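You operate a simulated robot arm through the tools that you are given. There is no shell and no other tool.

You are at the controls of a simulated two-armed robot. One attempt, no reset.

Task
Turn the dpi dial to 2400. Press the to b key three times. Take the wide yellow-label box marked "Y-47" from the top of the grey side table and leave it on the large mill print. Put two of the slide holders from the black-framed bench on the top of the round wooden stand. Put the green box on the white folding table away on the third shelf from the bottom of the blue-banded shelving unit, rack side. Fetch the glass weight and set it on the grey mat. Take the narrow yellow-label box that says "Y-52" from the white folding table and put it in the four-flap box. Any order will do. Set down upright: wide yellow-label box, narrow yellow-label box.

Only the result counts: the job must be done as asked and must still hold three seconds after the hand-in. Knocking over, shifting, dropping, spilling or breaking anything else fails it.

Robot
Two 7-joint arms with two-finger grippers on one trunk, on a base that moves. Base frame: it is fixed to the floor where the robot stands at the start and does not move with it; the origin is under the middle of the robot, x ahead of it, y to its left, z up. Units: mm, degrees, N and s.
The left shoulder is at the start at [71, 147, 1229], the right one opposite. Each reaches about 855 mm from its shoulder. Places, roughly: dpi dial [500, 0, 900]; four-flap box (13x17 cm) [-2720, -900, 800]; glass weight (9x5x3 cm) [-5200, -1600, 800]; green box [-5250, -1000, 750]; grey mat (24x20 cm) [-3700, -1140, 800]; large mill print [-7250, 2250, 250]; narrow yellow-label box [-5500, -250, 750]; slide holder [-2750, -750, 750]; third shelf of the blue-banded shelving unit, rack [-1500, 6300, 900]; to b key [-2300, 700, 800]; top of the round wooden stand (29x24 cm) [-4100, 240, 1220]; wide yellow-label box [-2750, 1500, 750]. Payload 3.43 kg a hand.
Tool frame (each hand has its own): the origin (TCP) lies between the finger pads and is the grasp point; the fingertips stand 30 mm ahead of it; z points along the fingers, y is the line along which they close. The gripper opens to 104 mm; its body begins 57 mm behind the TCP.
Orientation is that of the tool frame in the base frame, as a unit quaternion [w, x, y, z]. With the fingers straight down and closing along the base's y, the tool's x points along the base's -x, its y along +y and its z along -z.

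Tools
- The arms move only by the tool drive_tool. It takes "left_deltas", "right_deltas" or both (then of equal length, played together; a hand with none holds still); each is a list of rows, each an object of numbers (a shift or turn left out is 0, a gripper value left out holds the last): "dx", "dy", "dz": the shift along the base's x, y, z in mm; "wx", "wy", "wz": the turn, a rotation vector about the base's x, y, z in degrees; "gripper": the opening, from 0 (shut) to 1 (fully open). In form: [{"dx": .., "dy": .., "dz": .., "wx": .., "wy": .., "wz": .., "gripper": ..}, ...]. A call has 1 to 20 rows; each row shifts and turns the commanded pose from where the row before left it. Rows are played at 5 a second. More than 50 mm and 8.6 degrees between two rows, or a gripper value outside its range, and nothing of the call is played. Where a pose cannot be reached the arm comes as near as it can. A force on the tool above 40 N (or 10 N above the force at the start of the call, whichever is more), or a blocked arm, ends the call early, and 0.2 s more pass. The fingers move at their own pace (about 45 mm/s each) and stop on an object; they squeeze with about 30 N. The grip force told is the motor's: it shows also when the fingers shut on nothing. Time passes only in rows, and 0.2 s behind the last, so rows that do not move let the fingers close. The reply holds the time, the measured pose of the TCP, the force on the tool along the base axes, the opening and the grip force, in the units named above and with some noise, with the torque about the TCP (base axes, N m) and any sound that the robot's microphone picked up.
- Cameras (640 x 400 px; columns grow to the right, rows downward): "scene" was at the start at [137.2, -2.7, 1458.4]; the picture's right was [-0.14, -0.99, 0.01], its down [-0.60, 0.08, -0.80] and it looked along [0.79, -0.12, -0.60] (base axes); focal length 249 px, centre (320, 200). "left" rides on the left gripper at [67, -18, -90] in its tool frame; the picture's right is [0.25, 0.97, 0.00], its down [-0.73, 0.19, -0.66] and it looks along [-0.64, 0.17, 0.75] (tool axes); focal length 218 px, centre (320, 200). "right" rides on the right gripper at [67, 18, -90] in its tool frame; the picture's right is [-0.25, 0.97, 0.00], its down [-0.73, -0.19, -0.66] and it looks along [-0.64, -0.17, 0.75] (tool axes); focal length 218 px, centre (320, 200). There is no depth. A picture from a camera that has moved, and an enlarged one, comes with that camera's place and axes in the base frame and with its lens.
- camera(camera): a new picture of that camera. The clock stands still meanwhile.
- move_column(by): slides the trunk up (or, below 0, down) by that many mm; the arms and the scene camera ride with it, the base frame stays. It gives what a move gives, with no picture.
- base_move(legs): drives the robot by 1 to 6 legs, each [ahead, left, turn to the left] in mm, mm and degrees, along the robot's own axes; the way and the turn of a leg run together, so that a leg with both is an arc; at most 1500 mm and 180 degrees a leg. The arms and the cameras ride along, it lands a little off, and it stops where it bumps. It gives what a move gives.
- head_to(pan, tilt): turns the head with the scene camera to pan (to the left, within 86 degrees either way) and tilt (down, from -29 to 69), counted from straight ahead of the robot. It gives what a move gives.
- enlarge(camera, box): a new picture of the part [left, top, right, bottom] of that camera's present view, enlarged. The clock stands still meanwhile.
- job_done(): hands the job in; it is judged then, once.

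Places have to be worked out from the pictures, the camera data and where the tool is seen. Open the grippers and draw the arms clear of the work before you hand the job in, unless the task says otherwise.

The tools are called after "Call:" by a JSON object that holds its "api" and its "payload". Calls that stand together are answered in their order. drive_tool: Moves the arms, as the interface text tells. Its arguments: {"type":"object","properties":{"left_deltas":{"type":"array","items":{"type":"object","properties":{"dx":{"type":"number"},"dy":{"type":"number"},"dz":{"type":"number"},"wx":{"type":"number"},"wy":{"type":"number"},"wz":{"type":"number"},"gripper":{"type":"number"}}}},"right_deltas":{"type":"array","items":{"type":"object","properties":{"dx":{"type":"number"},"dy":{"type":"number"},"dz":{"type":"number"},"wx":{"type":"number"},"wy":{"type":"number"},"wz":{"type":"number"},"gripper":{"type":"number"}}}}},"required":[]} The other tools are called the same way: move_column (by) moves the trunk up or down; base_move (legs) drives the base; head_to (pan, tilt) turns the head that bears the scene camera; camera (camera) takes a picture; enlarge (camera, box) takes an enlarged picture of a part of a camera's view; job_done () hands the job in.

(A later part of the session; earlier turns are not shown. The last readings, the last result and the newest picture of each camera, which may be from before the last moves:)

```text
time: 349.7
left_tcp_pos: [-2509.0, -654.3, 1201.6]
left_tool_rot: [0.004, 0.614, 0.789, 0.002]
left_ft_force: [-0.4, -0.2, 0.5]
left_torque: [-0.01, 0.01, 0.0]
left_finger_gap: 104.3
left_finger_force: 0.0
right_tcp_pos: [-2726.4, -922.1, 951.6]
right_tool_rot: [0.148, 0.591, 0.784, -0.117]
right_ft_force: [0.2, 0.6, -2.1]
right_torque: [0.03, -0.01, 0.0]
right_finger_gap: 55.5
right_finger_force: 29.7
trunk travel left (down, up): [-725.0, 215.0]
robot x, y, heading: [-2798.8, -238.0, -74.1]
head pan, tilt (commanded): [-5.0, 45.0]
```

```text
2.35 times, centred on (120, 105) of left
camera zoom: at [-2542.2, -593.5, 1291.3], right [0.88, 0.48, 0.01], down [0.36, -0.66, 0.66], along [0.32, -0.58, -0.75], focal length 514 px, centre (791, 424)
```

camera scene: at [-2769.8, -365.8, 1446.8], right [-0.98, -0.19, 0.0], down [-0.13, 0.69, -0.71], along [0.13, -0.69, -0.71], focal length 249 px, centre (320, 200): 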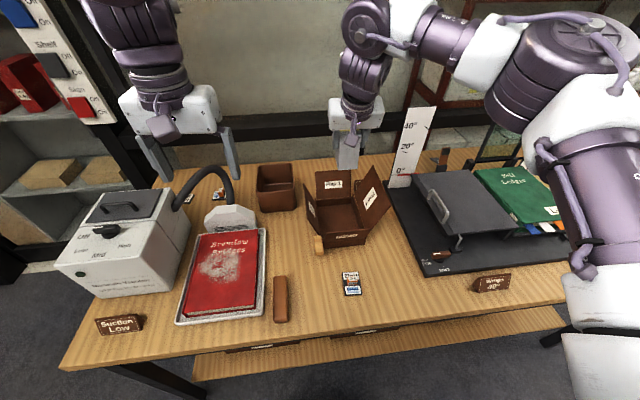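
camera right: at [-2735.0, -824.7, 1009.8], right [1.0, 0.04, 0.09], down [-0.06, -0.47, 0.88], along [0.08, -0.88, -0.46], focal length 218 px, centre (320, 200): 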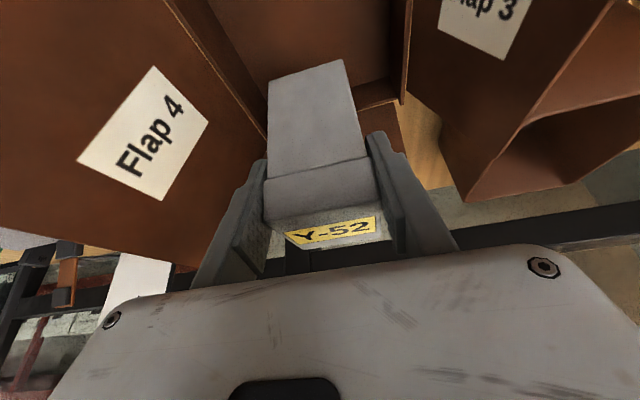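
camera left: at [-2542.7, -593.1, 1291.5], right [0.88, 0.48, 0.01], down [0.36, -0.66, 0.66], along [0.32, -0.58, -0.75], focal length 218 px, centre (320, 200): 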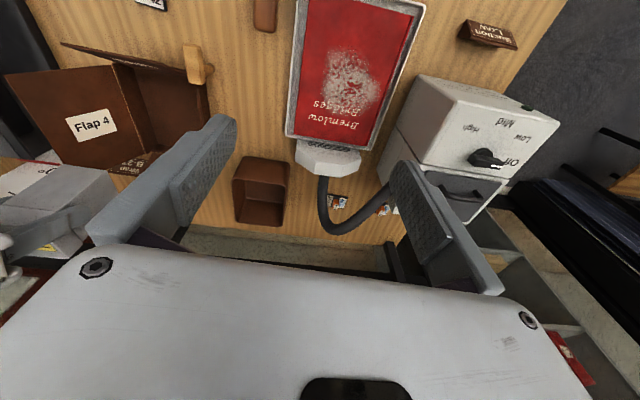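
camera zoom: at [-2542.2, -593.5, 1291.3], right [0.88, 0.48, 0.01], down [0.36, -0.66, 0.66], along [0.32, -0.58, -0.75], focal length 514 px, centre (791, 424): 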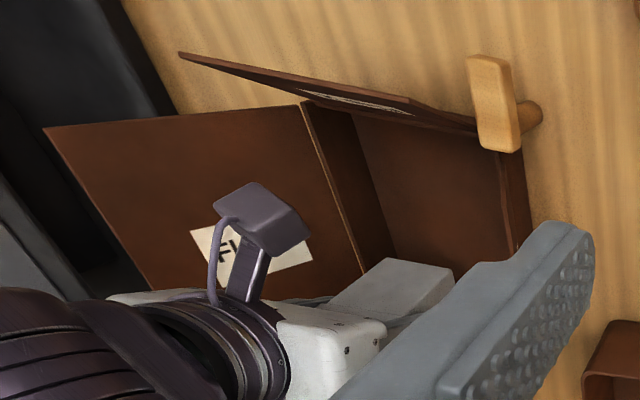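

Y-52 is descending cleanly between the flaps. I lower further to near the floor of the box.

Call:
{"api": "drive_tool", "payload": {"right_deltas": [{"dx": 3, "dy": 1, "dz": -15}, {"dz": -15}, {"dz": -12}, {"dz": -8}, {}]}}

Call:
{"api": "camera", "payload": {"camera": "right"}}

Call:
{"api": "enlarge", "payload": {"camera": "scene", "box": [280, 100, 420, 260]}}

```text
time: 350.9
left_tcp_pos: [-2508.7, -654.8, 1201.4]
left_tool_rot: [0.004, 0.614, 0.789, 0.0]
left_ft_force: [-0.4, 1.2, 0.1]
left_torque: [0.01, 0.05, -0.01]
left_finger_gap: 104.2
left_finger_force: 0.0
right_tcp_pos: [-2723.4, -922.4, 902.6]
right_tool_rot: [0.149, 0.591, 0.784, -0.118]
right_ft_force: [-0.1, 1.0, -1.8]
right_torque: [0.02, 0.01, 0.01]
right_finger_gap: 55.4
right_finger_force: 30.0
trunk travel left (down, up): [-725.0, 215.0]
robot x, y, heading: [-2801.1, -239.9, -74.3]
head pan, tilt (commanded): [-5.0, 45.0]
```

```text
taken
camera right: at [-2732.2, -824.8, 960.8], right [1.0, 0.04, 0.09], down [-0.06, -0.47, 0.88], along [0.08, -0.88, -0.46], focal length 218 px, centre (320, 200)
```

right: 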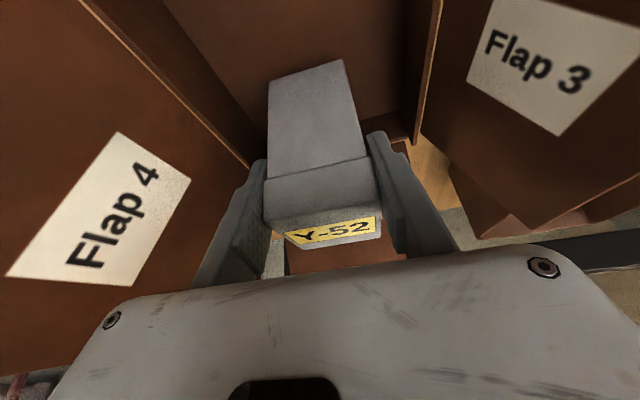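

```text
2.50 times, centred on (350, 180) of scene
camera zoom: at [-2769.5, -366.5, 1446.7], right [-0.98, -0.19, 0.0], down [-0.13, 0.69, -0.71], along [0.13, -0.69, -0.71], focal length 624 px, centre (245, 250)
```

zoom: 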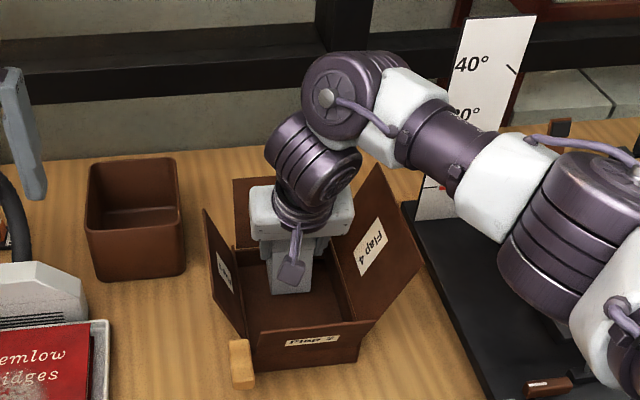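

I lower in 3 mm steps to touch down.

Call:
{"api": "drive_tool", "payload": {"right_deltas": [{"dz": -3}, {"dz": -3}, {"dz": -2}, {}]}}

Call:
{"api": "drive_tool", "payload": {"right_deltas": [{"dz": -3}, {"dz": -2}, {}]}}

Call:
{"api": "drive_tool", "payload": {"right_deltas": [{"dz": -2}, {"dz": -2}, {}]}}

```text
time: 351.9
left_tcp_pos: [-2508.3, -655.8, 1201.2]
left_tool_rot: [0.005, 0.615, 0.789, 0.001]
left_ft_force: [0.0, -0.2, -0.2]
left_torque: [-0.01, 0.02, 0.0]
left_finger_gap: 104.0
left_finger_force: 0.0
right_tcp_pos: [-2722.1, -920.9, 893.6]
right_tool_rot: [0.148, 0.59, 0.785, -0.117]
right_ft_force: [0.5, 0.2, -1.9]
right_torque: [0.06, 0.01, -0.04]
right_finger_gap: 55.3
right_finger_force: 29.8
trunk travel left (down, up): [-725.0, 215.0]
robot x, y, heading: [-2797.2, -235.7, -74.2]
head pan, tilt (commanded): [-5.0, 45.0]
```

```text
time: 352.7
left_tcp_pos: [-2508.7, -653.1, 1202.8]
left_tool_rot: [0.005, 0.614, 0.789, 0.001]
left_ft_force: [0.0, 0.1, 0.3]
left_torque: [-0.01, 0.0, 0.02]
left_finger_gap: 103.8
left_finger_force: 0.0
right_tcp_pos: [-2724.0, -922.5, 891.5]
right_tool_rot: [0.151, 0.59, 0.784, -0.118]
right_ft_force: [-0.4, -1.0, 10.4]
right_torque: [-0.59, -0.47, -0.02]
right_finger_gap: 55.5
right_finger_force: 29.3
trunk travel left (down, up): [-725.0, 215.0]
robot x, y, heading: [-2796.4, -237.7, -74.4]
head pan, tilt (commanded): [-5.0, 45.0]
```

```text
time: 353.5
left_tcp_pos: [-2509.7, -651.0, 1202.8]
left_tool_rot: [0.006, 0.615, 0.788, 0.0]
left_ft_force: [-0.3, -1.0, 0.6]
left_torque: [-0.01, 0.02, -0.02]
left_finger_gap: 104.1
left_finger_force: 0.0
right_tcp_pos: [-2723.7, -921.4, 891.3]
right_tool_rot: [0.153, 0.591, 0.783, -0.12]
right_ft_force: [-2.7, -3.4, 29.9]
right_torque: [-0.16, -0.55, -0.08]
right_finger_gap: 55.4
right_finger_force: 30.0
trunk travel left (down, up): [-725.0, 215.0]
robot x, y, heading: [-2800.2, -240.0, -74.4]
head pan, tilt (commanded): [-5.0, 45.0]
```

Y-52 touched down (891). I ease off, open to ~71 mm so the fingers stay clear of the flaps, and rise.

Call:
{"api": "drive_tool", "payload": {"right_deltas": [{"dz": 4}, {}, {"gripper": 0.68}, {}, {}]}}

Call:
{"api": "camera", "payload": {"camera": "right"}}

```text
time: 354.7
left_tcp_pos: [-2508.6, -655.0, 1201.7]
left_tool_rot: [0.004, 0.614, 0.79, 0.001]
left_ft_force: [-0.1, 0.0, 0.5]
left_torque: [0.01, -0.02, 0.0]
left_finger_gap: 104.5
left_finger_force: 0.1
right_tcp_pos: [-2723.5, -923.4, 889.2]
right_tool_rot: [0.149, 0.59, 0.785, -0.117]
right_ft_force: [0.4, -0.4, -0.8]
right_torque: [0.0, 0.01, -0.01]
right_finger_gap: 70.6
right_finger_force: 0.0
trunk travel left (down, up): [-725.0, 215.0]
robot x, y, heading: [-2796.5, -238.0, -74.2]
head pan, tilt (commanded): [-5.0, 45.0]
```

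```text
taken
camera right: at [-2732.1, -824.8, 947.8], right [1.0, 0.04, 0.09], down [-0.06, -0.47, 0.88], along [0.08, -0.88, -0.46], focal length 218 px, centre (320, 200)
```

right: 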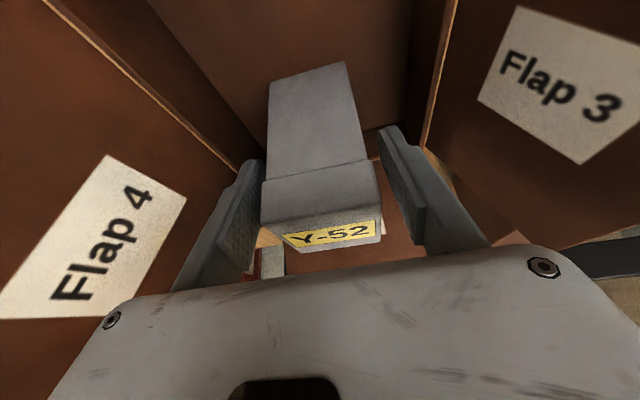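

Released and standing. I raise the hand straight up out of the box.

Call:
{"api": "drive_tool", "payload": {"right_deltas": [{"dz": 15}, {"dz": 30}, {"dz": 40}, {"dz": 40}, {"dz": 40}, {"dz": 40}, {"dx": -10, "dy": 34, "dz": 20}, {"dx": -10, "dy": 34, "dz": 20}, {"dx": -10, "dy": 34, "dz": 20}, {"dx": -10, "dy": 34, "dz": 20}, {}]}}

Call:
{"api": "enlarge", "payload": {"camera": "scene", "box": [270, 140, 430, 300]}}

Call:
{"api": "camera", "payload": {"camera": "scene"}}

```text
time: 357.1
left_tcp_pos: [-2507.5, -656.1, 1201.9]
left_tool_rot: [0.004, 0.614, 0.789, 0.001]
left_ft_force: [-0.1, -0.3, 0.3]
left_torque: [0.04, -0.02, 0.0]
left_finger_gap: 104.0
left_finger_force: 0.0
right_tcp_pos: [-2763.0, -786.1, 1175.5]
right_tool_rot: [0.147, 0.591, 0.784, -0.117]
right_ft_force: [0.7, 0.3, 0.1]
right_torque: [0.01, 0.0, 0.01]
right_finger_gap: 71.1
right_finger_force: 0.1
trunk travel left (down, up): [-725.0, 215.0]
robot x, y, heading: [-2799.9, -237.5, -74.3]
head pan, tilt (commanded): [-5.0, 45.0]
```

```text
2.50 times, centred on (350, 220) of scene
camera zoom: at [-2769.1, -367.1, 1446.7], right [-0.98, -0.19, 0.0], down [-0.13, 0.7, -0.71], along [0.13, -0.69, -0.71], focal length 624 px, centre (245, 150)
```

zoom: 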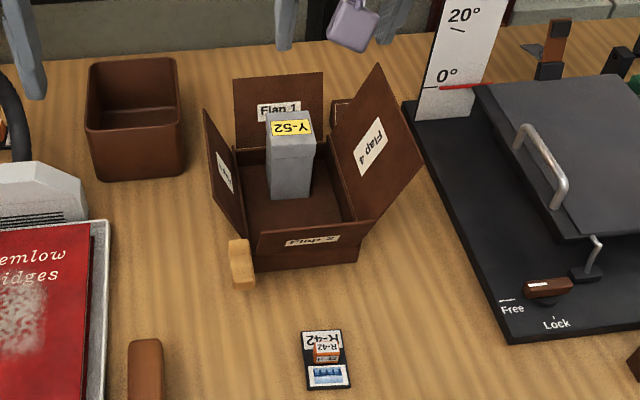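

```text
taken
camera scene: at [-2769.1, -367.1, 1446.7], right [-0.98, -0.19, 0.0], down [-0.13, 0.7, -0.71], along [0.13, -0.69, -0.71], focal length 249 px, centre (320, 200)
```

scene: 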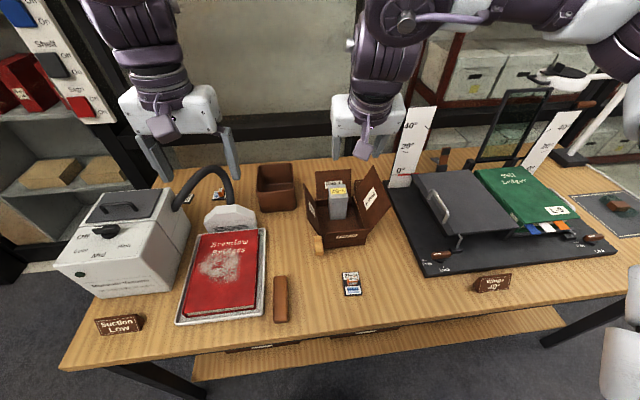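

Y-52 stands upright inside the four-flap box. Now the slide holders: I level the right hand and move above K-42 for a closer look.

Call:
{"api": "drive_tool", "payload": {"right_deltas": [{"wx": 7.03, "wy": 1.99, "dx": -8, "dy": 22}, {"wx": 7.03, "wy": 1.99, "dx": -8, "dy": 22}, {"wx": 7.03, "wy": 1.99, "dx": -8, "dy": 22}, {"dx": -8, "dy": 22, "dz": -40, "gripper": 1.0}, {"dz": -45}, {"dz": -45}, {"dz": -45}, {}]}}

Call:
{"api": "camera", "payload": {"camera": "right"}}

Call:
{"api": "camera", "payload": {"camera": "scene"}}

```text
time: 358.9
left_tcp_pos: [-2508.2, -655.6, 1202.4]
left_tool_rot: [0.005, 0.615, 0.789, 0.002]
left_ft_force: [0.2, 0.2, 0.3]
left_torque: [0.01, 0.02, -0.02]
left_finger_gap: 103.8
left_finger_force: 0.1
right_tcp_pos: [-2806.0, -720.7, 1027.3]
right_tool_rot: [-0.002, 0.601, 0.799, -0.001]
right_ft_force: [-0.5, -0.1, -0.6]
right_torque: [0.02, 0.02, 0.02]
right_finger_gap: 104.1
right_finger_force: 0.0
right hand out of reach, approached as far as the arm can: row 4, 5, 6
trunk travel left (down, up): [-725.0, 215.0]
robot x, y, heading: [-2798.3, -236.2, -74.0]
head pan, tilt (commanded): [-5.0, 45.0]
```

```text
taken
camera right: at [-2805.9, -651.5, 1115.8], right [1.0, 0.03, -0.01], down [0.02, -0.75, 0.66], along [0.01, -0.66, -0.75], focal length 218 px, centre (320, 200)
```

right: 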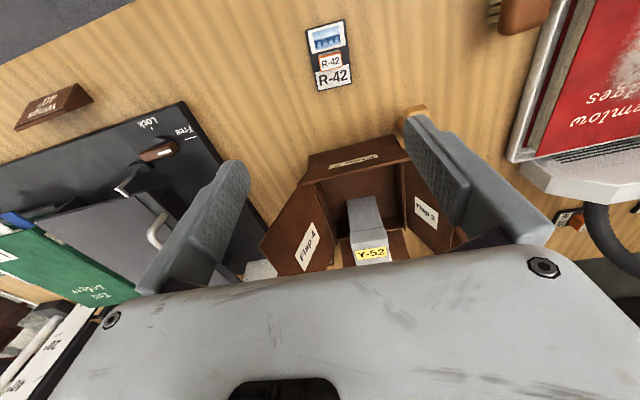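

```text
taken
camera scene: at [-2769.2, -365.6, 1446.8], right [-0.98, -0.19, 0.0], down [-0.13, 0.69, -0.71], along [0.13, -0.69, -0.71], focal length 249 px, centre (320, 200)
```

scene: 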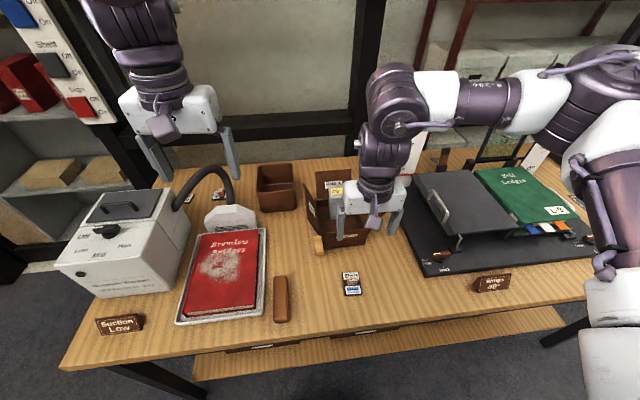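

I zoom on R-42 in the hand view to understand its shape.

Call:
{"api": "enlarge", "payload": {"camera": "right", "box": [280, 10, 380, 100]}}

Call:
{"api": "enlarge", "payload": {"camera": "scene", "box": [325, 260, 385, 305]}}

```text
4.44 times, centred on (330, 55) of right
camera zoom: at [-2805.9, -651.5, 1115.8], right [1.0, 0.03, -0.01], down [0.02, -0.75, 0.66], along [0.01, -0.66, -0.75], focal length 970 px, centre (276, 844)
```

zoom: 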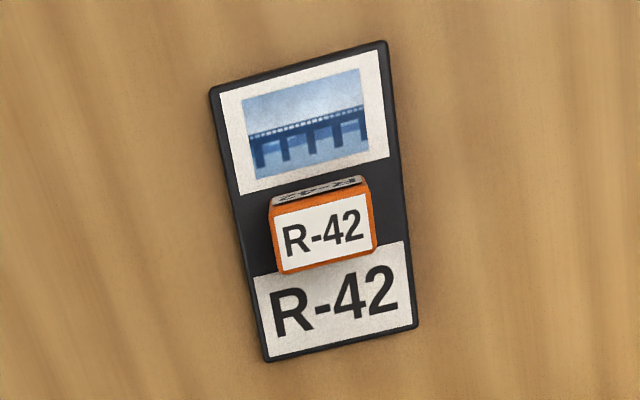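

```text
8.89 times, centred on (355, 282) of scene
camera zoom: at [-2769.2, -365.6, 1446.8], right [-0.98, -0.19, 0.0], down [-0.13, 0.69, -0.71], along [0.13, -0.69, -0.71], focal length 2217 px, centre (9, -533)
```

zoom: 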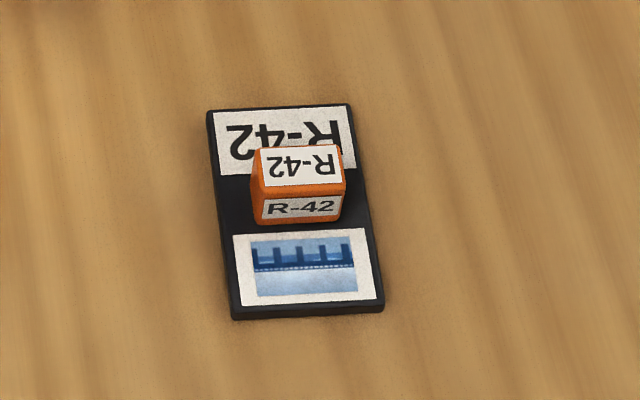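

The holders are small plates (45×64 mm) with an orange handle ~30 mm wide. I lower the right hand over R-42's handle at about (-2795, -696).

Call:
{"api": "drive_tool", "payload": {"right_deltas": [{"dz": -40}, {"dz": -40}, {"dx": 4, "dy": 8, "dz": -20, "gripper": 0.6}, {"dx": 4, "dy": 8, "dz": -10}, {"dx": 3, "dy": 8}, {}]}}

Call:
{"api": "camera", "payload": {"camera": "right"}}

```text
time: 360.3
left_tcp_pos: [-2509.0, -655.0, 1201.4]
left_tool_rot: [0.004, 0.615, 0.789, 0.002]
left_ft_force: [-0.3, 0.6, 0.4]
left_torque: [-0.01, 0.0, 0.01]
left_finger_gap: 104.1
left_finger_force: 0.0
right_tcp_pos: [-2796.5, -703.1, 912.3]
right_tool_rot: [-0.002, 0.6, 0.8, -0.001]
right_ft_force: [-0.1, 0.0, 0.3]
right_torque: [0.0, -0.01, 0.02]
right_finger_gap: 62.4
right_finger_force: 0.2
right hand out of reach, approached as far as the arm can: row 4, 5
trunk travel left (down, up): [-725.0, 215.0]
robot x, y, heading: [-2797.1, -238.9, -74.3]
head pan, tilt (commanded): [-5.0, 45.0]
```

```text
taken
camera right: at [-2798.1, -635.2, 1002.9], right [1.0, 0.03, -0.01], down [0.02, -0.76, 0.66], along [0.01, -0.66, -0.76], focal length 218 px, centre (320, 200)
```

right: 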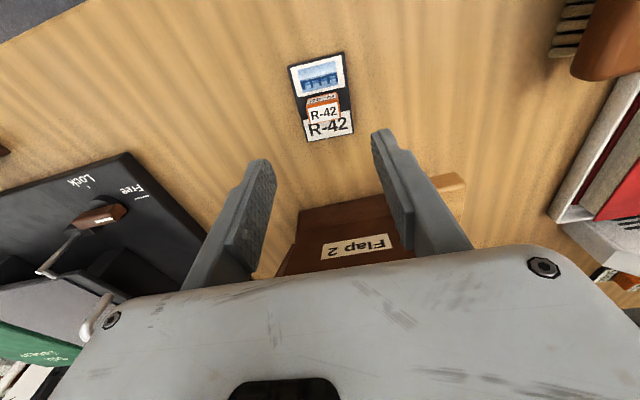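

The arm folds too tightly this close; I back the robot 40 mm so the handle is comfortably reachable.

Call:
{"api": "base_move", "payload": {"legs": [[-40, 0, 0]]}}

Call:
{"api": "camera", "payload": {"camera": "right"}}

```text
time: 361.2
left_tcp_pos: [-2518.1, -623.8, 1199.0]
left_tool_rot: [0.002, 0.615, 0.789, 0.003]
left_ft_force: [-0.1, -1.8, 0.0]
left_torque: [0.07, 0.03, -0.04]
left_finger_gap: 104.0
left_finger_force: 0.0
right_tcp_pos: [-2806.8, -672.2, 910.5]
right_tool_rot: [-0.005, 0.6, 0.8, 0.001]
right_ft_force: [0.7, -1.0, -0.7]
right_torque: [0.05, -0.02, 0.05]
right_finger_gap: 62.1
right_finger_force: 0.1
trunk travel left (down, up): [-725.0, 215.0]
robot x, y, heading: [-2807.9, -201.0, -74.3]
head pan, tilt (commanded): [-5.0, 45.0]
```

```text
taken
camera right: at [-2807.6, -602.6, 1000.6], right [1.0, 0.03, -0.01], down [0.03, -0.76, 0.65], along [0.01, -0.65, -0.76], focal length 218 px, centre (320, 200)
```

right: 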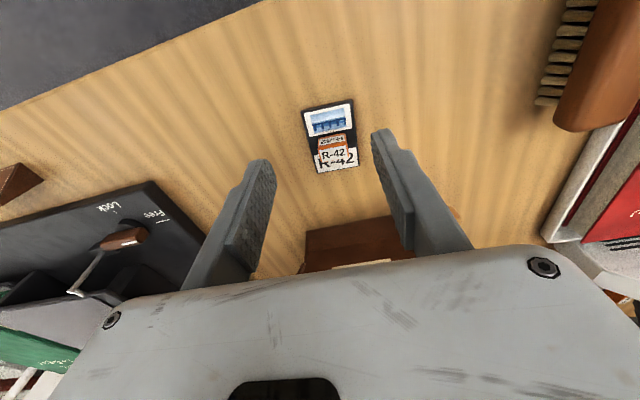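

Handle is at (-2795, -696). I centre over it and descend 40 mm.

Call:
{"api": "drive_tool", "payload": {"right_deltas": [{"dx": 6, "dy": -12, "dz": -10}, {"dx": 5.5, "dy": -12, "dz": -10}, {"dz": -20}, {}]}}

Call:
{"api": "enlarge", "payload": {"camera": "right", "box": [220, 70, 420, 230]}}

```text
time: 362.2
left_tcp_pos: [-2519.8, -617.8, 1201.9]
left_tool_rot: [0.004, 0.614, 0.789, 0.001]
left_ft_force: [-0.5, 0.0, 0.0]
left_torque: [0.02, -0.01, -0.02]
left_finger_gap: 103.8
left_finger_force: 0.1
right_tcp_pos: [-2794.5, -692.4, 871.6]
right_tool_rot: [-0.003, 0.6, 0.8, 0.0]
right_ft_force: [-0.4, -1.7, 1.0]
right_torque: [0.0, 0.02, -0.02]
right_finger_gap: 62.5
right_finger_force: 0.0
trunk travel left (down, up): [-725.0, 215.0]
robot x, y, heading: [-2806.4, -199.1, -74.4]
head pan, tilt (commanded): [-5.0, 45.0]
```

```text
2.50 times, centred on (320, 150) of right
camera zoom: at [-2797.0, -623.0, 962.3], right [1.0, 0.03, 0.0], down [0.02, -0.76, 0.66], along [0.01, -0.66, -0.76], focal length 546 px, centre (320, 325)
```

zoom: 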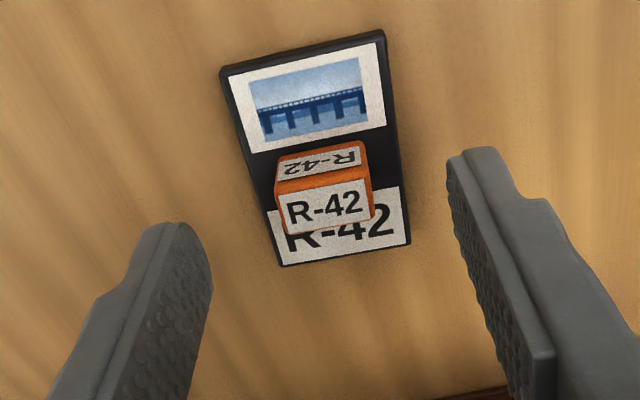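

Small correction of -6 mm in y, then descend to put the tips around the handle just above the plate.

Call:
{"api": "drive_tool", "payload": {"right_deltas": [{"dy": -6, "dz": -10}, {"dz": -10}, {"dz": -6}, {}]}}

Call:
{"api": "enlarge", "payload": {"camera": "right", "box": [220, 70, 420, 230]}}

Call:
{"api": "enlarge", "payload": {"camera": "scene", "box": [300, 210, 400, 310]}}

```text
time: 363.2
left_tcp_pos: [-2519.9, -617.7, 1201.5]
left_tool_rot: [0.005, 0.614, 0.789, 0.001]
left_ft_force: [-0.4, -0.3, -0.3]
left_torque: [0.04, 0.01, -0.02]
left_finger_gap: 104.0
left_finger_force: 0.0
right_tcp_pos: [-2797.5, -698.2, 846.1]
right_tool_rot: [-0.003, 0.601, 0.8, -0.001]
right_ft_force: [0.3, -0.2, -0.1]
right_torque: [0.0, 0.01, 0.0]
right_finger_gap: 62.3
right_finger_force: 0.0
trunk travel left (down, up): [-725.0, 215.0]
robot x, y, heading: [-2810.9, -201.2, -74.3]
head pan, tilt (commanded): [-5.0, 45.0]
```

```text
2.50 times, centred on (320, 150) of right
camera zoom: at [-2798.1, -628.8, 936.5], right [1.0, 0.03, 0.0], down [0.02, -0.76, 0.66], along [0.01, -0.66, -0.76], focal length 546 px, centre (320, 325)
```

zoom: 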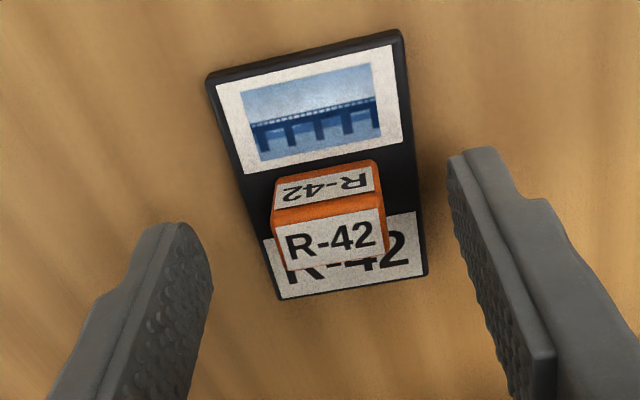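

```text
4.00 times, centred on (350, 260) of scene
camera zoom: at [-2780.2, -328.5, 1446.8], right [-0.98, -0.19, 0.0], down [-0.13, 0.69, -0.71], along [0.13, -0.69, -0.71], focal length 998 px, centre (200, -40)
```

zoom: 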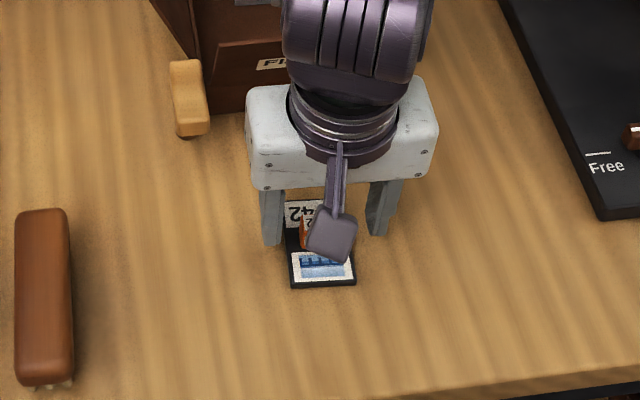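

Handle is centred to ~3 mm. I go down 5 mm more and close.

Call:
{"api": "drive_tool", "payload": {"right_deltas": [{"dx": 2, "dz": -3}, {"dz": -2}, {}, {"gripper": 0.0}, {}, {}, {}]}}

Call:
{"api": "enlarge", "payload": {"camera": "right", "box": [220, 70, 420, 230]}}

```text
time: 364.8
left_tcp_pos: [-2519.4, -617.1, 1201.0]
left_tool_rot: [0.005, 0.614, 0.789, 0.001]
left_ft_force: [0.4, 0.4, -0.6]
left_torque: [0.01, 0.05, -0.01]
left_finger_gap: 104.0
left_finger_force: 0.1
right_tcp_pos: [-2793.9, -698.0, 842.9]
right_tool_rot: [-0.003, 0.601, 0.8, 0.0]
right_ft_force: [0.2, -0.6, 0.0]
right_torque: [0.01, 0.03, 0.02]
right_finger_gap: 24.9
right_finger_force: 30.4
trunk travel left (down, up): [-725.0, 215.0]
robot x, y, heading: [-2810.9, -199.8, -74.3]
head pan, tilt (commanded): [-5.0, 45.0]
```

```text
2.50 times, centred on (320, 150) of right
camera zoom: at [-2795.7, -628.4, 931.9], right [1.0, 0.03, -0.01], down [0.02, -0.76, 0.66], along [0.01, -0.66, -0.76], focal length 546 px, centre (320, 325)
```

zoom: 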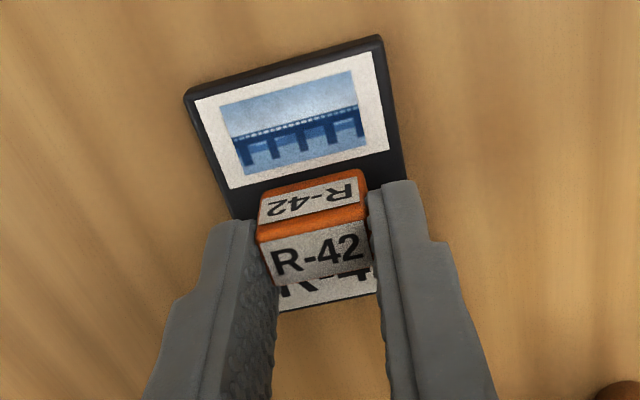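

Gripped at 25 mm. I lift R-42.

Call:
{"api": "drive_tool", "payload": {"right_deltas": [{"dz": 10}, {"dz": 20}, {"dz": 40}, {"dz": 40}, {}]}}

Call:
{"api": "camera", "payload": {"camera": "right"}}

```text
time: 366.0
left_tcp_pos: [-2519.6, -618.4, 1201.0]
left_tool_rot: [0.005, 0.614, 0.789, 0.001]
left_ft_force: [0.2, -1.1, 0.9]
left_torque: [-0.01, -0.03, -0.03]
left_finger_gap: 103.9
left_finger_force: 0.2
right_tcp_pos: [-2794.7, -698.0, 950.2]
right_tool_rot: [-0.003, 0.6, 0.8, 0.0]
right_ft_force: [0.5, -0.2, -0.8]
right_torque: [0.05, -0.01, 0.02]
right_finger_gap: 24.7
right_finger_force: 30.1
trunk travel left (down, up): [-725.0, 215.0]
robot x, y, heading: [-2807.9, -198.3, -74.1]
head pan, tilt (commanded): [-5.0, 45.0]
```

```text
taken
camera right: at [-2795.5, -627.9, 1041.7], right [1.0, 0.03, -0.01], down [0.02, -0.76, 0.65], along [0.01, -0.65, -0.76], focal length 218 px, centre (320, 200)
```

right: 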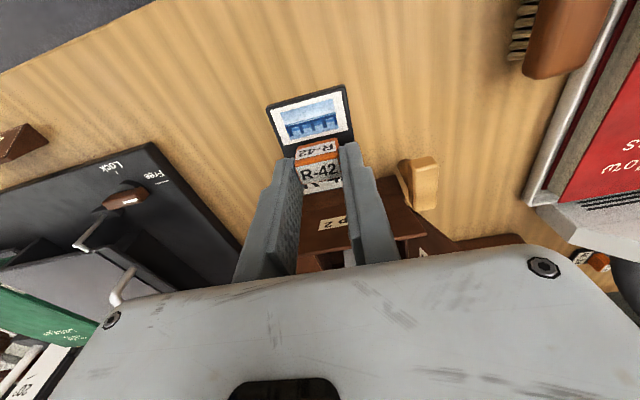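

R-42 is held (plate bottom 42 mm below the TCP). I raise it to travel height and strafe left past the bench's end to look at the two holders behind the vacuum.

Call:
{"api": "drive_tool", "payload": {"right_deltas": [{"dz": 45}, {"dz": 45}, {"dz": 45}, {"dz": 45}, {}]}}

Call:
{"api": "base_move", "payload": {"legs": [[0, 650, 0]]}}

Call:
{"api": "head_to", "payload": {"pan": 10, "tilt": 35}}

Call:
{"api": "camera", "payload": {"camera": "scene"}}

```text
time: 367.2
left_tcp_pos: [-2520.0, -617.5, 1201.3]
left_tool_rot: [0.003, 0.615, 0.789, 0.002]
left_ft_force: [0.1, 0.4, 0.4]
left_torque: [0.03, -0.01, -0.01]
left_finger_gap: 104.0
left_finger_force: 0.0
right_tcp_pos: [-2795.4, -697.6, 1132.0]
right_tool_rot: [-0.004, 0.6, 0.8, 0.001]
right_ft_force: [-0.5, -0.8, -0.1]
right_torque: [0.01, -0.01, 0.01]
right_finger_gap: 24.9
right_finger_force: 29.9
trunk travel left (down, up): [-725.0, 215.0]
robot x, y, heading: [-2808.9, -201.1, -74.3]
head pan, tilt (commanded): [-5.0, 45.0]
```

```text
time: 370.8
left_tcp_pos: [-1889.6, -440.5, 1201.2]
left_tool_rot: [0.005, 0.615, 0.788, 0.001]
left_ft_force: [-0.2, -0.2, -1.1]
left_torque: [0.02, 0.0, 0.0]
left_finger_gap: 103.8
left_finger_force: 0.1
right_tcp_pos: [-2166.5, -519.3, 1132.6]
right_tool_rot: [-0.002, 0.6, 0.8, 0.0]
right_ft_force: [-0.4, -0.4, -0.1]
right_torque: [0.0, -0.03, 0.02]
right_finger_gap: 24.8
right_finger_force: 29.8
trunk travel left (down, up): [-725.0, 215.0]
robot x, y, heading: [-2175.5, -25.1, -74.3]
head pan, tilt (commanded): [-5.0, 45.0]
```

```text
time: 371.6
left_tcp_pos: [-1887.6, -439.6, 1201.6]
left_tool_rot: [0.004, 0.615, 0.789, 0.001]
left_ft_force: [0.2, -0.3, 0.4]
left_torque: [0.0, -0.03, -0.04]
left_finger_gap: 103.6
left_finger_force: 0.0
right_tcp_pos: [-2165.8, -518.9, 1132.4]
right_tool_rot: [-0.003, 0.601, 0.799, -0.001]
right_ft_force: [-0.7, -0.2, 0.0]
right_torque: [0.0, 0.02, -0.03]
right_finger_gap: 24.7
right_finger_force: 29.7
trunk travel left (down, up): [-725.0, 215.0]
robot x, y, heading: [-2178.1, -18.8, -74.1]
head pan, tilt (commanded): [10.0, 35.0]
```

```text
taken
camera scene: at [-2125.5, -150.5, 1461.5], right [-0.9, -0.43, 0.0], down [-0.25, 0.52, -0.82], along [0.35, -0.74, -0.57], focal length 249 px, centre (320, 200)
```

scene: 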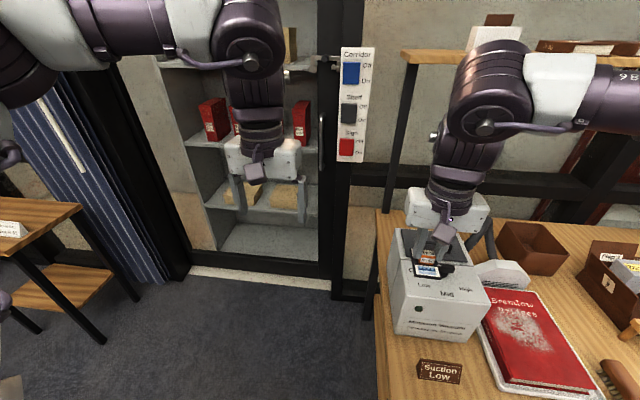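

The floor beyond the bench's left end is free. I move left, turn to face along the bench, then close in on its end.

Call:
{"api": "base_move", "payload": {"legs": [[0, 240, 0], [0, 0, -89]]}}

Call:
{"api": "head_to", "payload": {"pan": 35, "tilt": 30}}

Call:
{"api": "camera", "payload": {"camera": "scene"}}

```text
time: 377.1
left_tcp_pos: [-2351.0, -267.3, 1201.2]
left_tool_rot: [0.004, 0.989, 0.148, -0.003]
left_ft_force: [-0.1, 0.1, -0.5]
left_torque: [-0.02, 0.02, -0.03]
left_finger_gap: 103.9
left_finger_force: 0.1
right_tcp_pos: [-2443.5, 5.4, 1132.1]
right_tool_rot: [-0.002, 0.986, 0.165, 0.002]
right_ft_force: [0.0, -0.6, 0.4]
right_torque: [0.01, 0.0, -0.03]
right_finger_gap: 24.6
right_finger_force: 30.2
trunk travel left (down, up): [-725.0, 215.0]
robot x, y, heading: [-1945.2, 41.2, -161.6]
head pan, tilt (commanded): [10.0, 35.0]
```

```text
time: 378.0
left_tcp_pos: [-2351.7, -267.2, 1201.8]
left_tool_rot: [0.004, 0.989, 0.148, -0.002]
left_ft_force: [-0.1, -0.7, -0.5]
left_torque: [0.01, -0.01, 0.0]
left_finger_gap: 103.8
left_finger_force: 0.0
right_tcp_pos: [-2443.1, 5.6, 1132.2]
right_tool_rot: [-0.001, 0.986, 0.165, 0.001]
right_ft_force: [-0.5, -0.1, -1.2]
right_torque: [0.04, -0.03, 0.0]
right_finger_gap: 25.0
right_finger_force: 30.1
trunk travel left (down, up): [-725.0, 215.0]
robot x, y, heading: [-1947.3, 41.4, -161.5]
head pan, tilt (commanded): [35.0, 30.0]
```

```text
taken
camera scene: at [-2049.9, -46.8, 1469.4], right [-0.8, 0.6, 0.0], down [0.3, 0.4, -0.87], along [-0.52, -0.7, -0.5], focal length 249 px, centre (320, 200)
```

scene: 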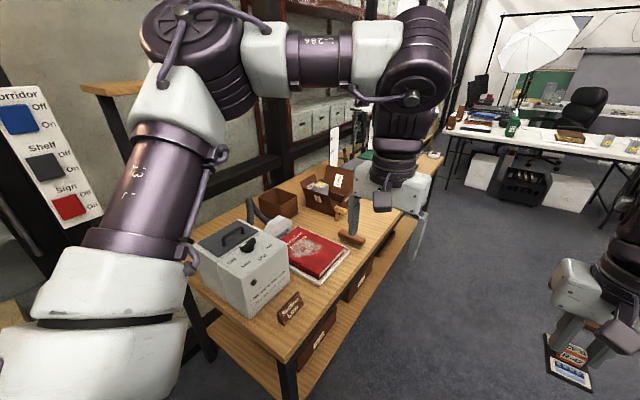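

I'll use a diagonal stance at the bench's left-front corner so my elbow stays clear of the door frame. I strafe left 450 mm then turn 26°.

Call:
{"api": "base_move", "payload": {"legs": [[25, 445, 0], [0, 0, 26]]}}

Call:
{"api": "head_to", "payload": {"pan": 15, "tilt": 42}}

Call:
{"api": "camera", "payload": {"camera": "scene"}}

Call:
{"api": "camera", "payload": {"camera": "left"}}

```text
time: 381.9
left_tcp_pos: [-2068.3, -832.5, 1201.2]
left_tool_rot: [0.006, 0.933, 0.36, -0.001]
left_ft_force: [-0.4, -0.5, 0.8]
left_torque: [-0.02, -0.04, -0.02]
left_finger_gap: 104.1
left_finger_force: 0.0
right_tcp_pos: [-2267.1, -626.1, 1131.9]
right_tool_rot: [-0.002, 0.927, 0.376, 0.001]
right_ft_force: [-0.2, 0.3, -0.8]
right_torque: [-0.01, 0.02, 0.03]
right_finger_gap: 24.9
right_finger_force: 30.3
trunk travel left (down, up): [-725.0, 215.0]
robot x, y, heading: [-1834.4, -383.3, -136.2]
head pan, tilt (commanded): [35.0, 30.0]
```

```text
time: 382.8
left_tcp_pos: [-2066.1, -832.3, 1201.4]
left_tool_rot: [0.004, 0.933, 0.359, -0.002]
left_ft_force: [-0.4, -0.2, -0.2]
left_torque: [0.02, 0.0, -0.01]
left_finger_gap: 104.0
left_finger_force: 0.0
right_tcp_pos: [-2267.1, -626.0, 1131.8]
right_tool_rot: [-0.003, 0.926, 0.377, 0.0]
right_ft_force: [-1.0, -0.2, -0.6]
right_torque: [-0.02, 0.0, -0.01]
right_finger_gap: 24.4
right_finger_force: 30.2
trunk travel left (down, up): [-725.0, 215.0]
robot x, y, heading: [-1833.7, -380.4, -136.5]
head pan, tilt (commanded): [15.0, 42.0]
```

```text
taken
camera scene: at [-1914.5, -488.6, 1451.1], right [-0.85, 0.52, 0.0], down [0.35, 0.57, -0.74], along [-0.39, -0.64, -0.67], focal length 249 px, centre (320, 200)
```

scene: 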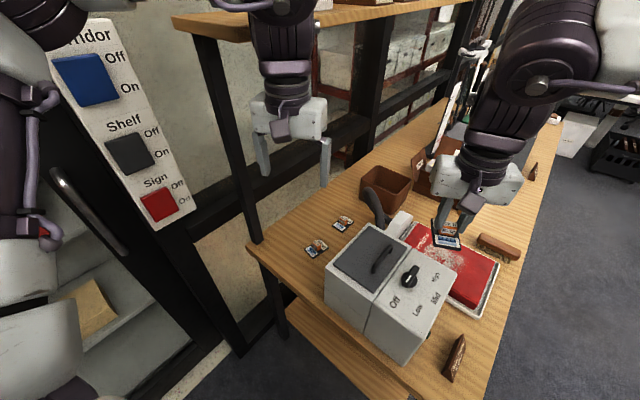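

```text
taken
camera left: at [-2029.1, -774.0, 1291.0], right [0.84, -0.55, 0.01], down [-0.41, -0.62, 0.66], along [-0.36, -0.56, -0.75], focal length 218 px, centre (320, 200)
```

left: 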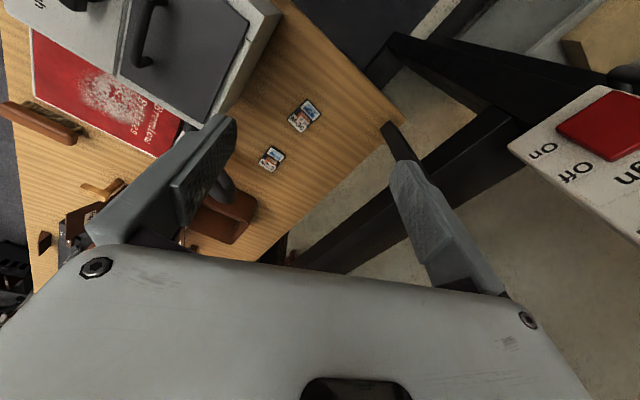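

Both holders behind the vacuum are now visible from here. I zoom in on them.

Call:
{"api": "enlarge", "payload": {"camera": "left", "box": [240, 80, 360, 190]}}

Call:
{"api": "enlarge", "payload": {"camera": "scene", "box": [240, 150, 460, 330]}}

```text
3.64 times, centred on (300, 135) of left
camera zoom: at [-2029.1, -774.0, 1291.0], right [0.84, -0.55, 0.01], down [-0.41, -0.62, 0.66], along [-0.36, -0.56, -0.75], focal length 794 px, centre (393, 436)
```

zoom: 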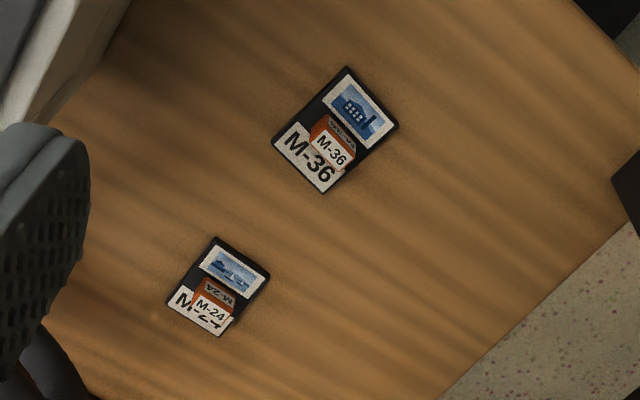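

```text
2.22 times, centred on (350, 240) of scene
camera zoom: at [-1914.5, -488.6, 1451.1], right [-0.85, 0.52, 0.0], down [0.35, 0.57, -0.74], along [-0.39, -0.64, -0.67], focal length 554 px, centre (253, 111)
```

zoom: 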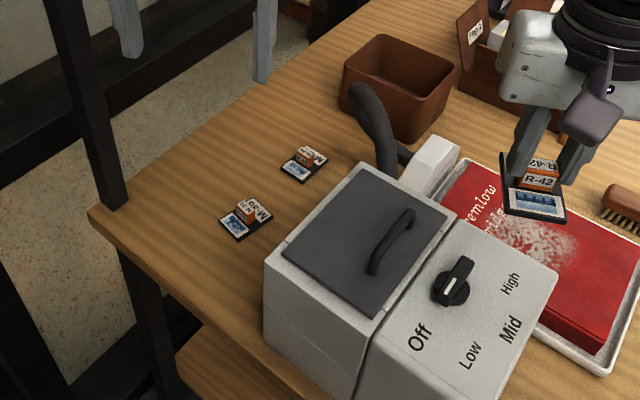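

M-36's handle is at about (-2158, -910), its wide sides facing headings 98.6°/278.6°. I turn the left hand -35° and bring it above, checking clearance to the door frame and vacuum.

Call:
{"api": "drive_tool", "payload": {"left_deltas": [{"dx": -18, "dy": -15, "wz": -7, "dz": -10}, {"dx": -18, "dy": -15, "wz": -7, "dz": -10}, {"dx": -18, "dy": -16, "wz": -7, "dz": -10}, {"dx": -19, "dy": -16, "wz": -7, "dz": -10}, {"dx": -19, "dy": -16, "wz": -7, "dz": -10}, {}]}}

Call:
{"api": "camera", "payload": {"camera": "scene"}}

Call:
{"api": "camera", "payload": {"camera": "left"}}

```text
time: 384.2
left_tcp_pos: [-2162.9, -897.4, 1152.8]
left_tool_rot: [0.007, 0.998, 0.057, 0.001]
left_ft_force: [0.2, -0.1, 0.3]
left_torque: [0.03, -0.04, -0.02]
left_finger_gap: 103.8
left_finger_force: 0.0
right_tcp_pos: [-2269.3, -614.8, 1133.8]
right_tool_rot: [0.002, 0.927, 0.375, 0.0]
right_ft_force: [0.7, 0.0, -0.4]
right_torque: [-0.01, -0.01, -0.02]
right_finger_gap: 24.6
right_finger_force: 29.7
trunk travel left (down, up): [-725.0, 215.0]
robot x, y, heading: [-1837.1, -381.0, -136.3]
head pan, tilt (commanded): [15.0, 42.0]
```

```text
taken
camera scene: at [-1916.6, -475.6, 1451.3], right [-0.85, 0.52, -0.01], down [0.35, 0.56, -0.75], along [-0.39, -0.64, -0.66], focal length 249 px, centre (320, 200)
```

scene: 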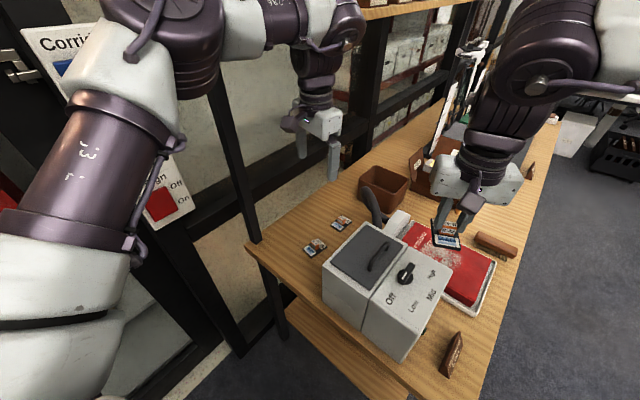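

```text
taken
camera left: at [-2098.5, -872.2, 1242.5], right [0.36, -0.93, 0.02], down [-0.71, -0.26, 0.66], along [-0.61, -0.25, -0.75], focal length 218 px, centre (320, 200)
```

left: 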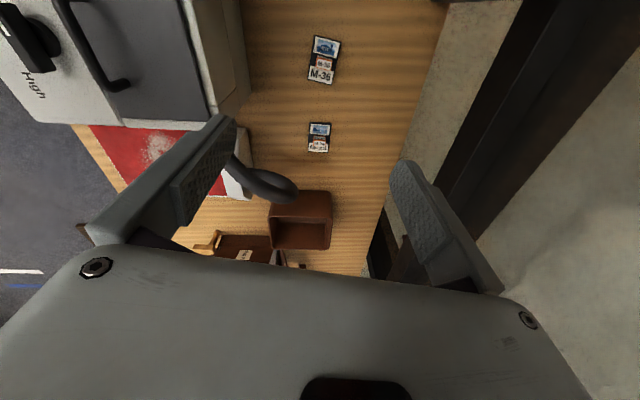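

The torso readings shifted ~11 mm, which suggests my left upper arm is touching the door frame. I reverse that motion at once.

Call:
{"api": "drive_tool", "payload": {"left_deltas": [{"dx": 19, "dy": 16, "wz": 7, "dz": 10}, {"dx": 19, "dy": 16, "wz": 7, "dz": 10}, {"dx": 18, "dy": 16, "wz": 7, "dz": 10}, {"dx": 18, "dy": 15, "wz": 7, "dz": 10}, {"dx": 18, "dy": 15, "wz": 7, "dz": 10}, {}]}}

Call:
{"api": "camera", "payload": {"camera": "scene"}}

```text
time: 385.6
left_tcp_pos: [-2066.3, -834.1, 1201.5]
left_tool_rot: [0.004, 0.933, 0.361, -0.002]
left_ft_force: [0.6, 0.2, -0.3]
left_torque: [0.01, 0.03, 0.03]
left_finger_gap: 104.0
left_finger_force: 0.0
right_tcp_pos: [-2264.6, -626.7, 1134.1]
right_tool_rot: [-0.002, 0.927, 0.376, 0.0]
right_ft_force: [-0.4, -0.6, -0.7]
right_torque: [-0.01, 0.02, 0.03]
right_finger_gap: 24.6
right_finger_force: 29.8
trunk travel left (down, up): [-725.0, 215.0]
robot x, y, heading: [-1834.6, -380.7, -136.4]
head pan, tilt (commanded): [15.0, 42.0]
```

```text
taken
camera scene: at [-1911.9, -488.4, 1451.3], right [-0.85, 0.52, 0.0], down [0.35, 0.57, -0.74], along [-0.39, -0.63, -0.67], focal length 249 px, centre (320, 200)
```

scene: 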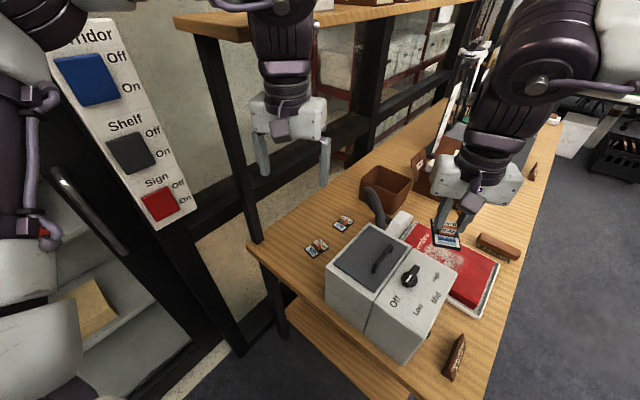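

The readings came back, so there had been contact. I check the switch panel for any change.

Call:
{"api": "enlarge", "payload": {"camera": "scene", "box": [30, 0, 230, 260]}}

```text
1.54 times, centred on (130, 130) of scene
camera zoom: at [-1911.9, -488.4, 1451.3], right [-0.85, 0.52, 0.0], down [0.35, 0.57, -0.74], along [-0.39, -0.63, -0.67], focal length 384 px, centre (612, 308)
```

zoom: 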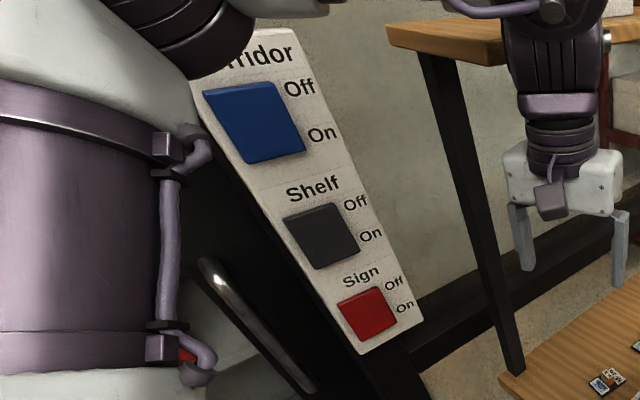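

No switch looks changed and no click was heard. I'll deliver R-42 first and return for M-36 with the right arm from a safer stance. I back out, turn toward the stand and travel along the aisle.

Call:
{"api": "base_move", "payload": {"legs": [[-200, 0, 0], [0, 0, -116.5], [400, 0, 0]]}}

Call:
{"api": "head_to", "payload": {"pan": 70, "tilt": 20}}

Call:
{"api": "camera", "payload": {"camera": "scene"}}

```text
time: 394.0
left_tcp_pos: [-2138.3, 533.2, 1201.0]
left_tool_rot: [0.002, 0.808, -0.589, -0.005]
left_ft_force: [0.4, 0.0, 0.3]
left_torque: [0.0, 0.02, -0.01]
left_finger_gap: 103.9
left_finger_force: 0.1
right_tcp_pos: [-1867.4, 629.6, 1133.6]
right_tool_rot: [-0.001, 0.819, -0.574, 0.002]
right_ft_force: [0.3, -0.2, -0.4]
right_torque: [0.02, -0.01, 0.0]
right_finger_gap: 24.6
right_finger_force: 30.4
trunk travel left (down, up): [-725.0, 215.0]
robot x, y, heading: [-1823.5, 133.5, 109.3]
head pan, tilt (commanded): [15.0, 42.0]
```

```text
time: 395.3
left_tcp_pos: [-2138.6, 534.7, 1200.4]
left_tool_rot: [0.001, 0.808, -0.589, -0.004]
left_ft_force: [-0.5, 0.7, -0.5]
left_torque: [0.0, -0.03, 0.05]
left_finger_gap: 103.9
left_finger_force: 0.2
right_tcp_pos: [-1866.8, 631.0, 1134.1]
right_tool_rot: [0.0, 0.818, -0.575, 0.003]
right_ft_force: [-0.1, 0.4, -0.1]
right_torque: [-0.01, 0.0, 0.01]
right_finger_gap: 24.8
right_finger_force: 30.0
trunk travel left (down, up): [-725.0, 215.0]
robot x, y, heading: [-1824.2, 135.0, 109.4]
head pan, tilt (commanded): [70.0, 20.0]
```

```text
taken
camera scene: at [-1933.7, 183.6, 1485.4], right [0.01, 1.0, 0.0], down [0.34, 0.0, -0.94], along [-0.94, 0.01, -0.34], focal length 249 px, centre (320, 200)
```

scene: 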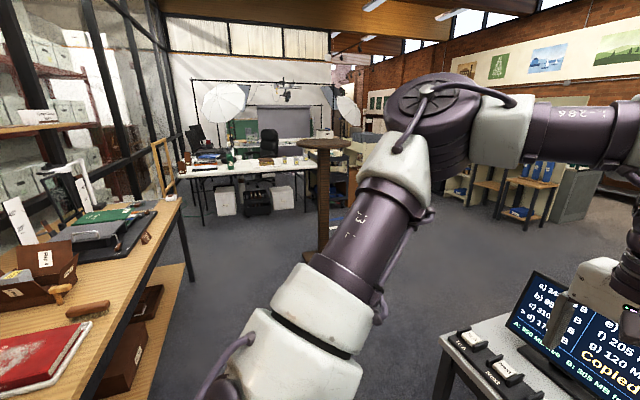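

The aisle is clear. I true up the heading and strafe left toward the stand in three legs.

Call:
{"api": "base_move", "payload": {"legs": [[30, 0, -2.4], [0, 800, 0], [0, 800, 0], [0, 680, 0]]}}

Call:
{"api": "head_to", "payload": {"pan": -10, "tilt": 15}}

Call:
{"api": "camera", "payload": {"camera": "scene"}}

```text
time: 406.7
left_tcp_pos: [-4227.5, -51.2, 1200.3]
left_tool_rot: [0.001, 0.789, -0.614, -0.003]
left_ft_force: [-1.1, 0.3, 0.6]
left_torque: [-0.03, -0.02, -0.02]
left_finger_gap: 103.9
left_finger_force: 0.0
right_tcp_pos: [-3943.4, 28.7, 1131.0]
right_tool_rot: [-0.004, 0.795, -0.607, 0.011]
right_ft_force: [2.7, -0.3, 0.2]
right_torque: [0.01, 0.16, -0.01]
right_finger_gap: 24.8
right_finger_force: 29.9
trunk travel left (down, up): [-725.0, 215.0]
robot x, y, heading: [-3937.7, -468.9, 105.7]
head pan, tilt (commanded): [70.0, 20.0]
stopped in leg 4: the force on the tool passed its limit at 62 N (the readings are from after the stop); the commanded pose is now the measured one
```

```text
time: 408.2
left_tcp_pos: [-4227.4, -52.5, 1199.6]
left_tool_rot: [0.001, 0.789, -0.614, -0.005]
left_ft_force: [-1.2, 0.3, 0.6]
left_torque: [0.0, 0.0, 0.04]
left_finger_gap: 104.1
left_finger_force: 0.0
right_tcp_pos: [-3944.6, 27.8, 1132.1]
right_tool_rot: [-0.004, 0.795, -0.606, 0.009]
right_ft_force: [-0.7, -0.6, 0.1]
right_torque: [0.02, -0.03, -0.01]
right_finger_gap: 24.6
right_finger_force: 29.7
trunk travel left (down, up): [-725.0, 215.0]
robot x, y, heading: [-3937.3, -470.1, 105.9]
head pan, tilt (commanded): [-10.0, 15.0]
```

```text
taken
camera scene: at [-3961.5, -329.0, 1493.6], right [0.99, 0.1, 0.0], down [0.03, -0.26, -0.97], along [-0.1, 0.96, -0.26], focal length 249 px, centre (320, 200)
```

scene: 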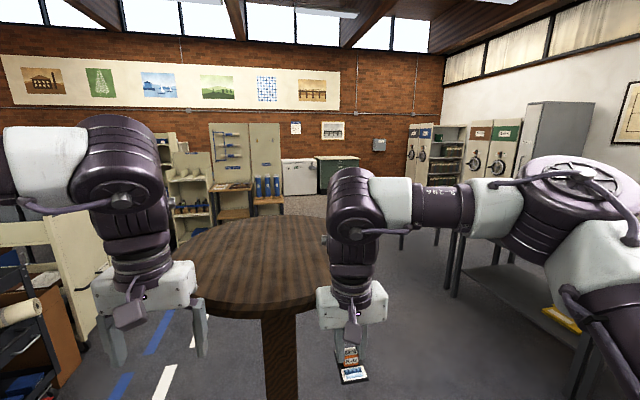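

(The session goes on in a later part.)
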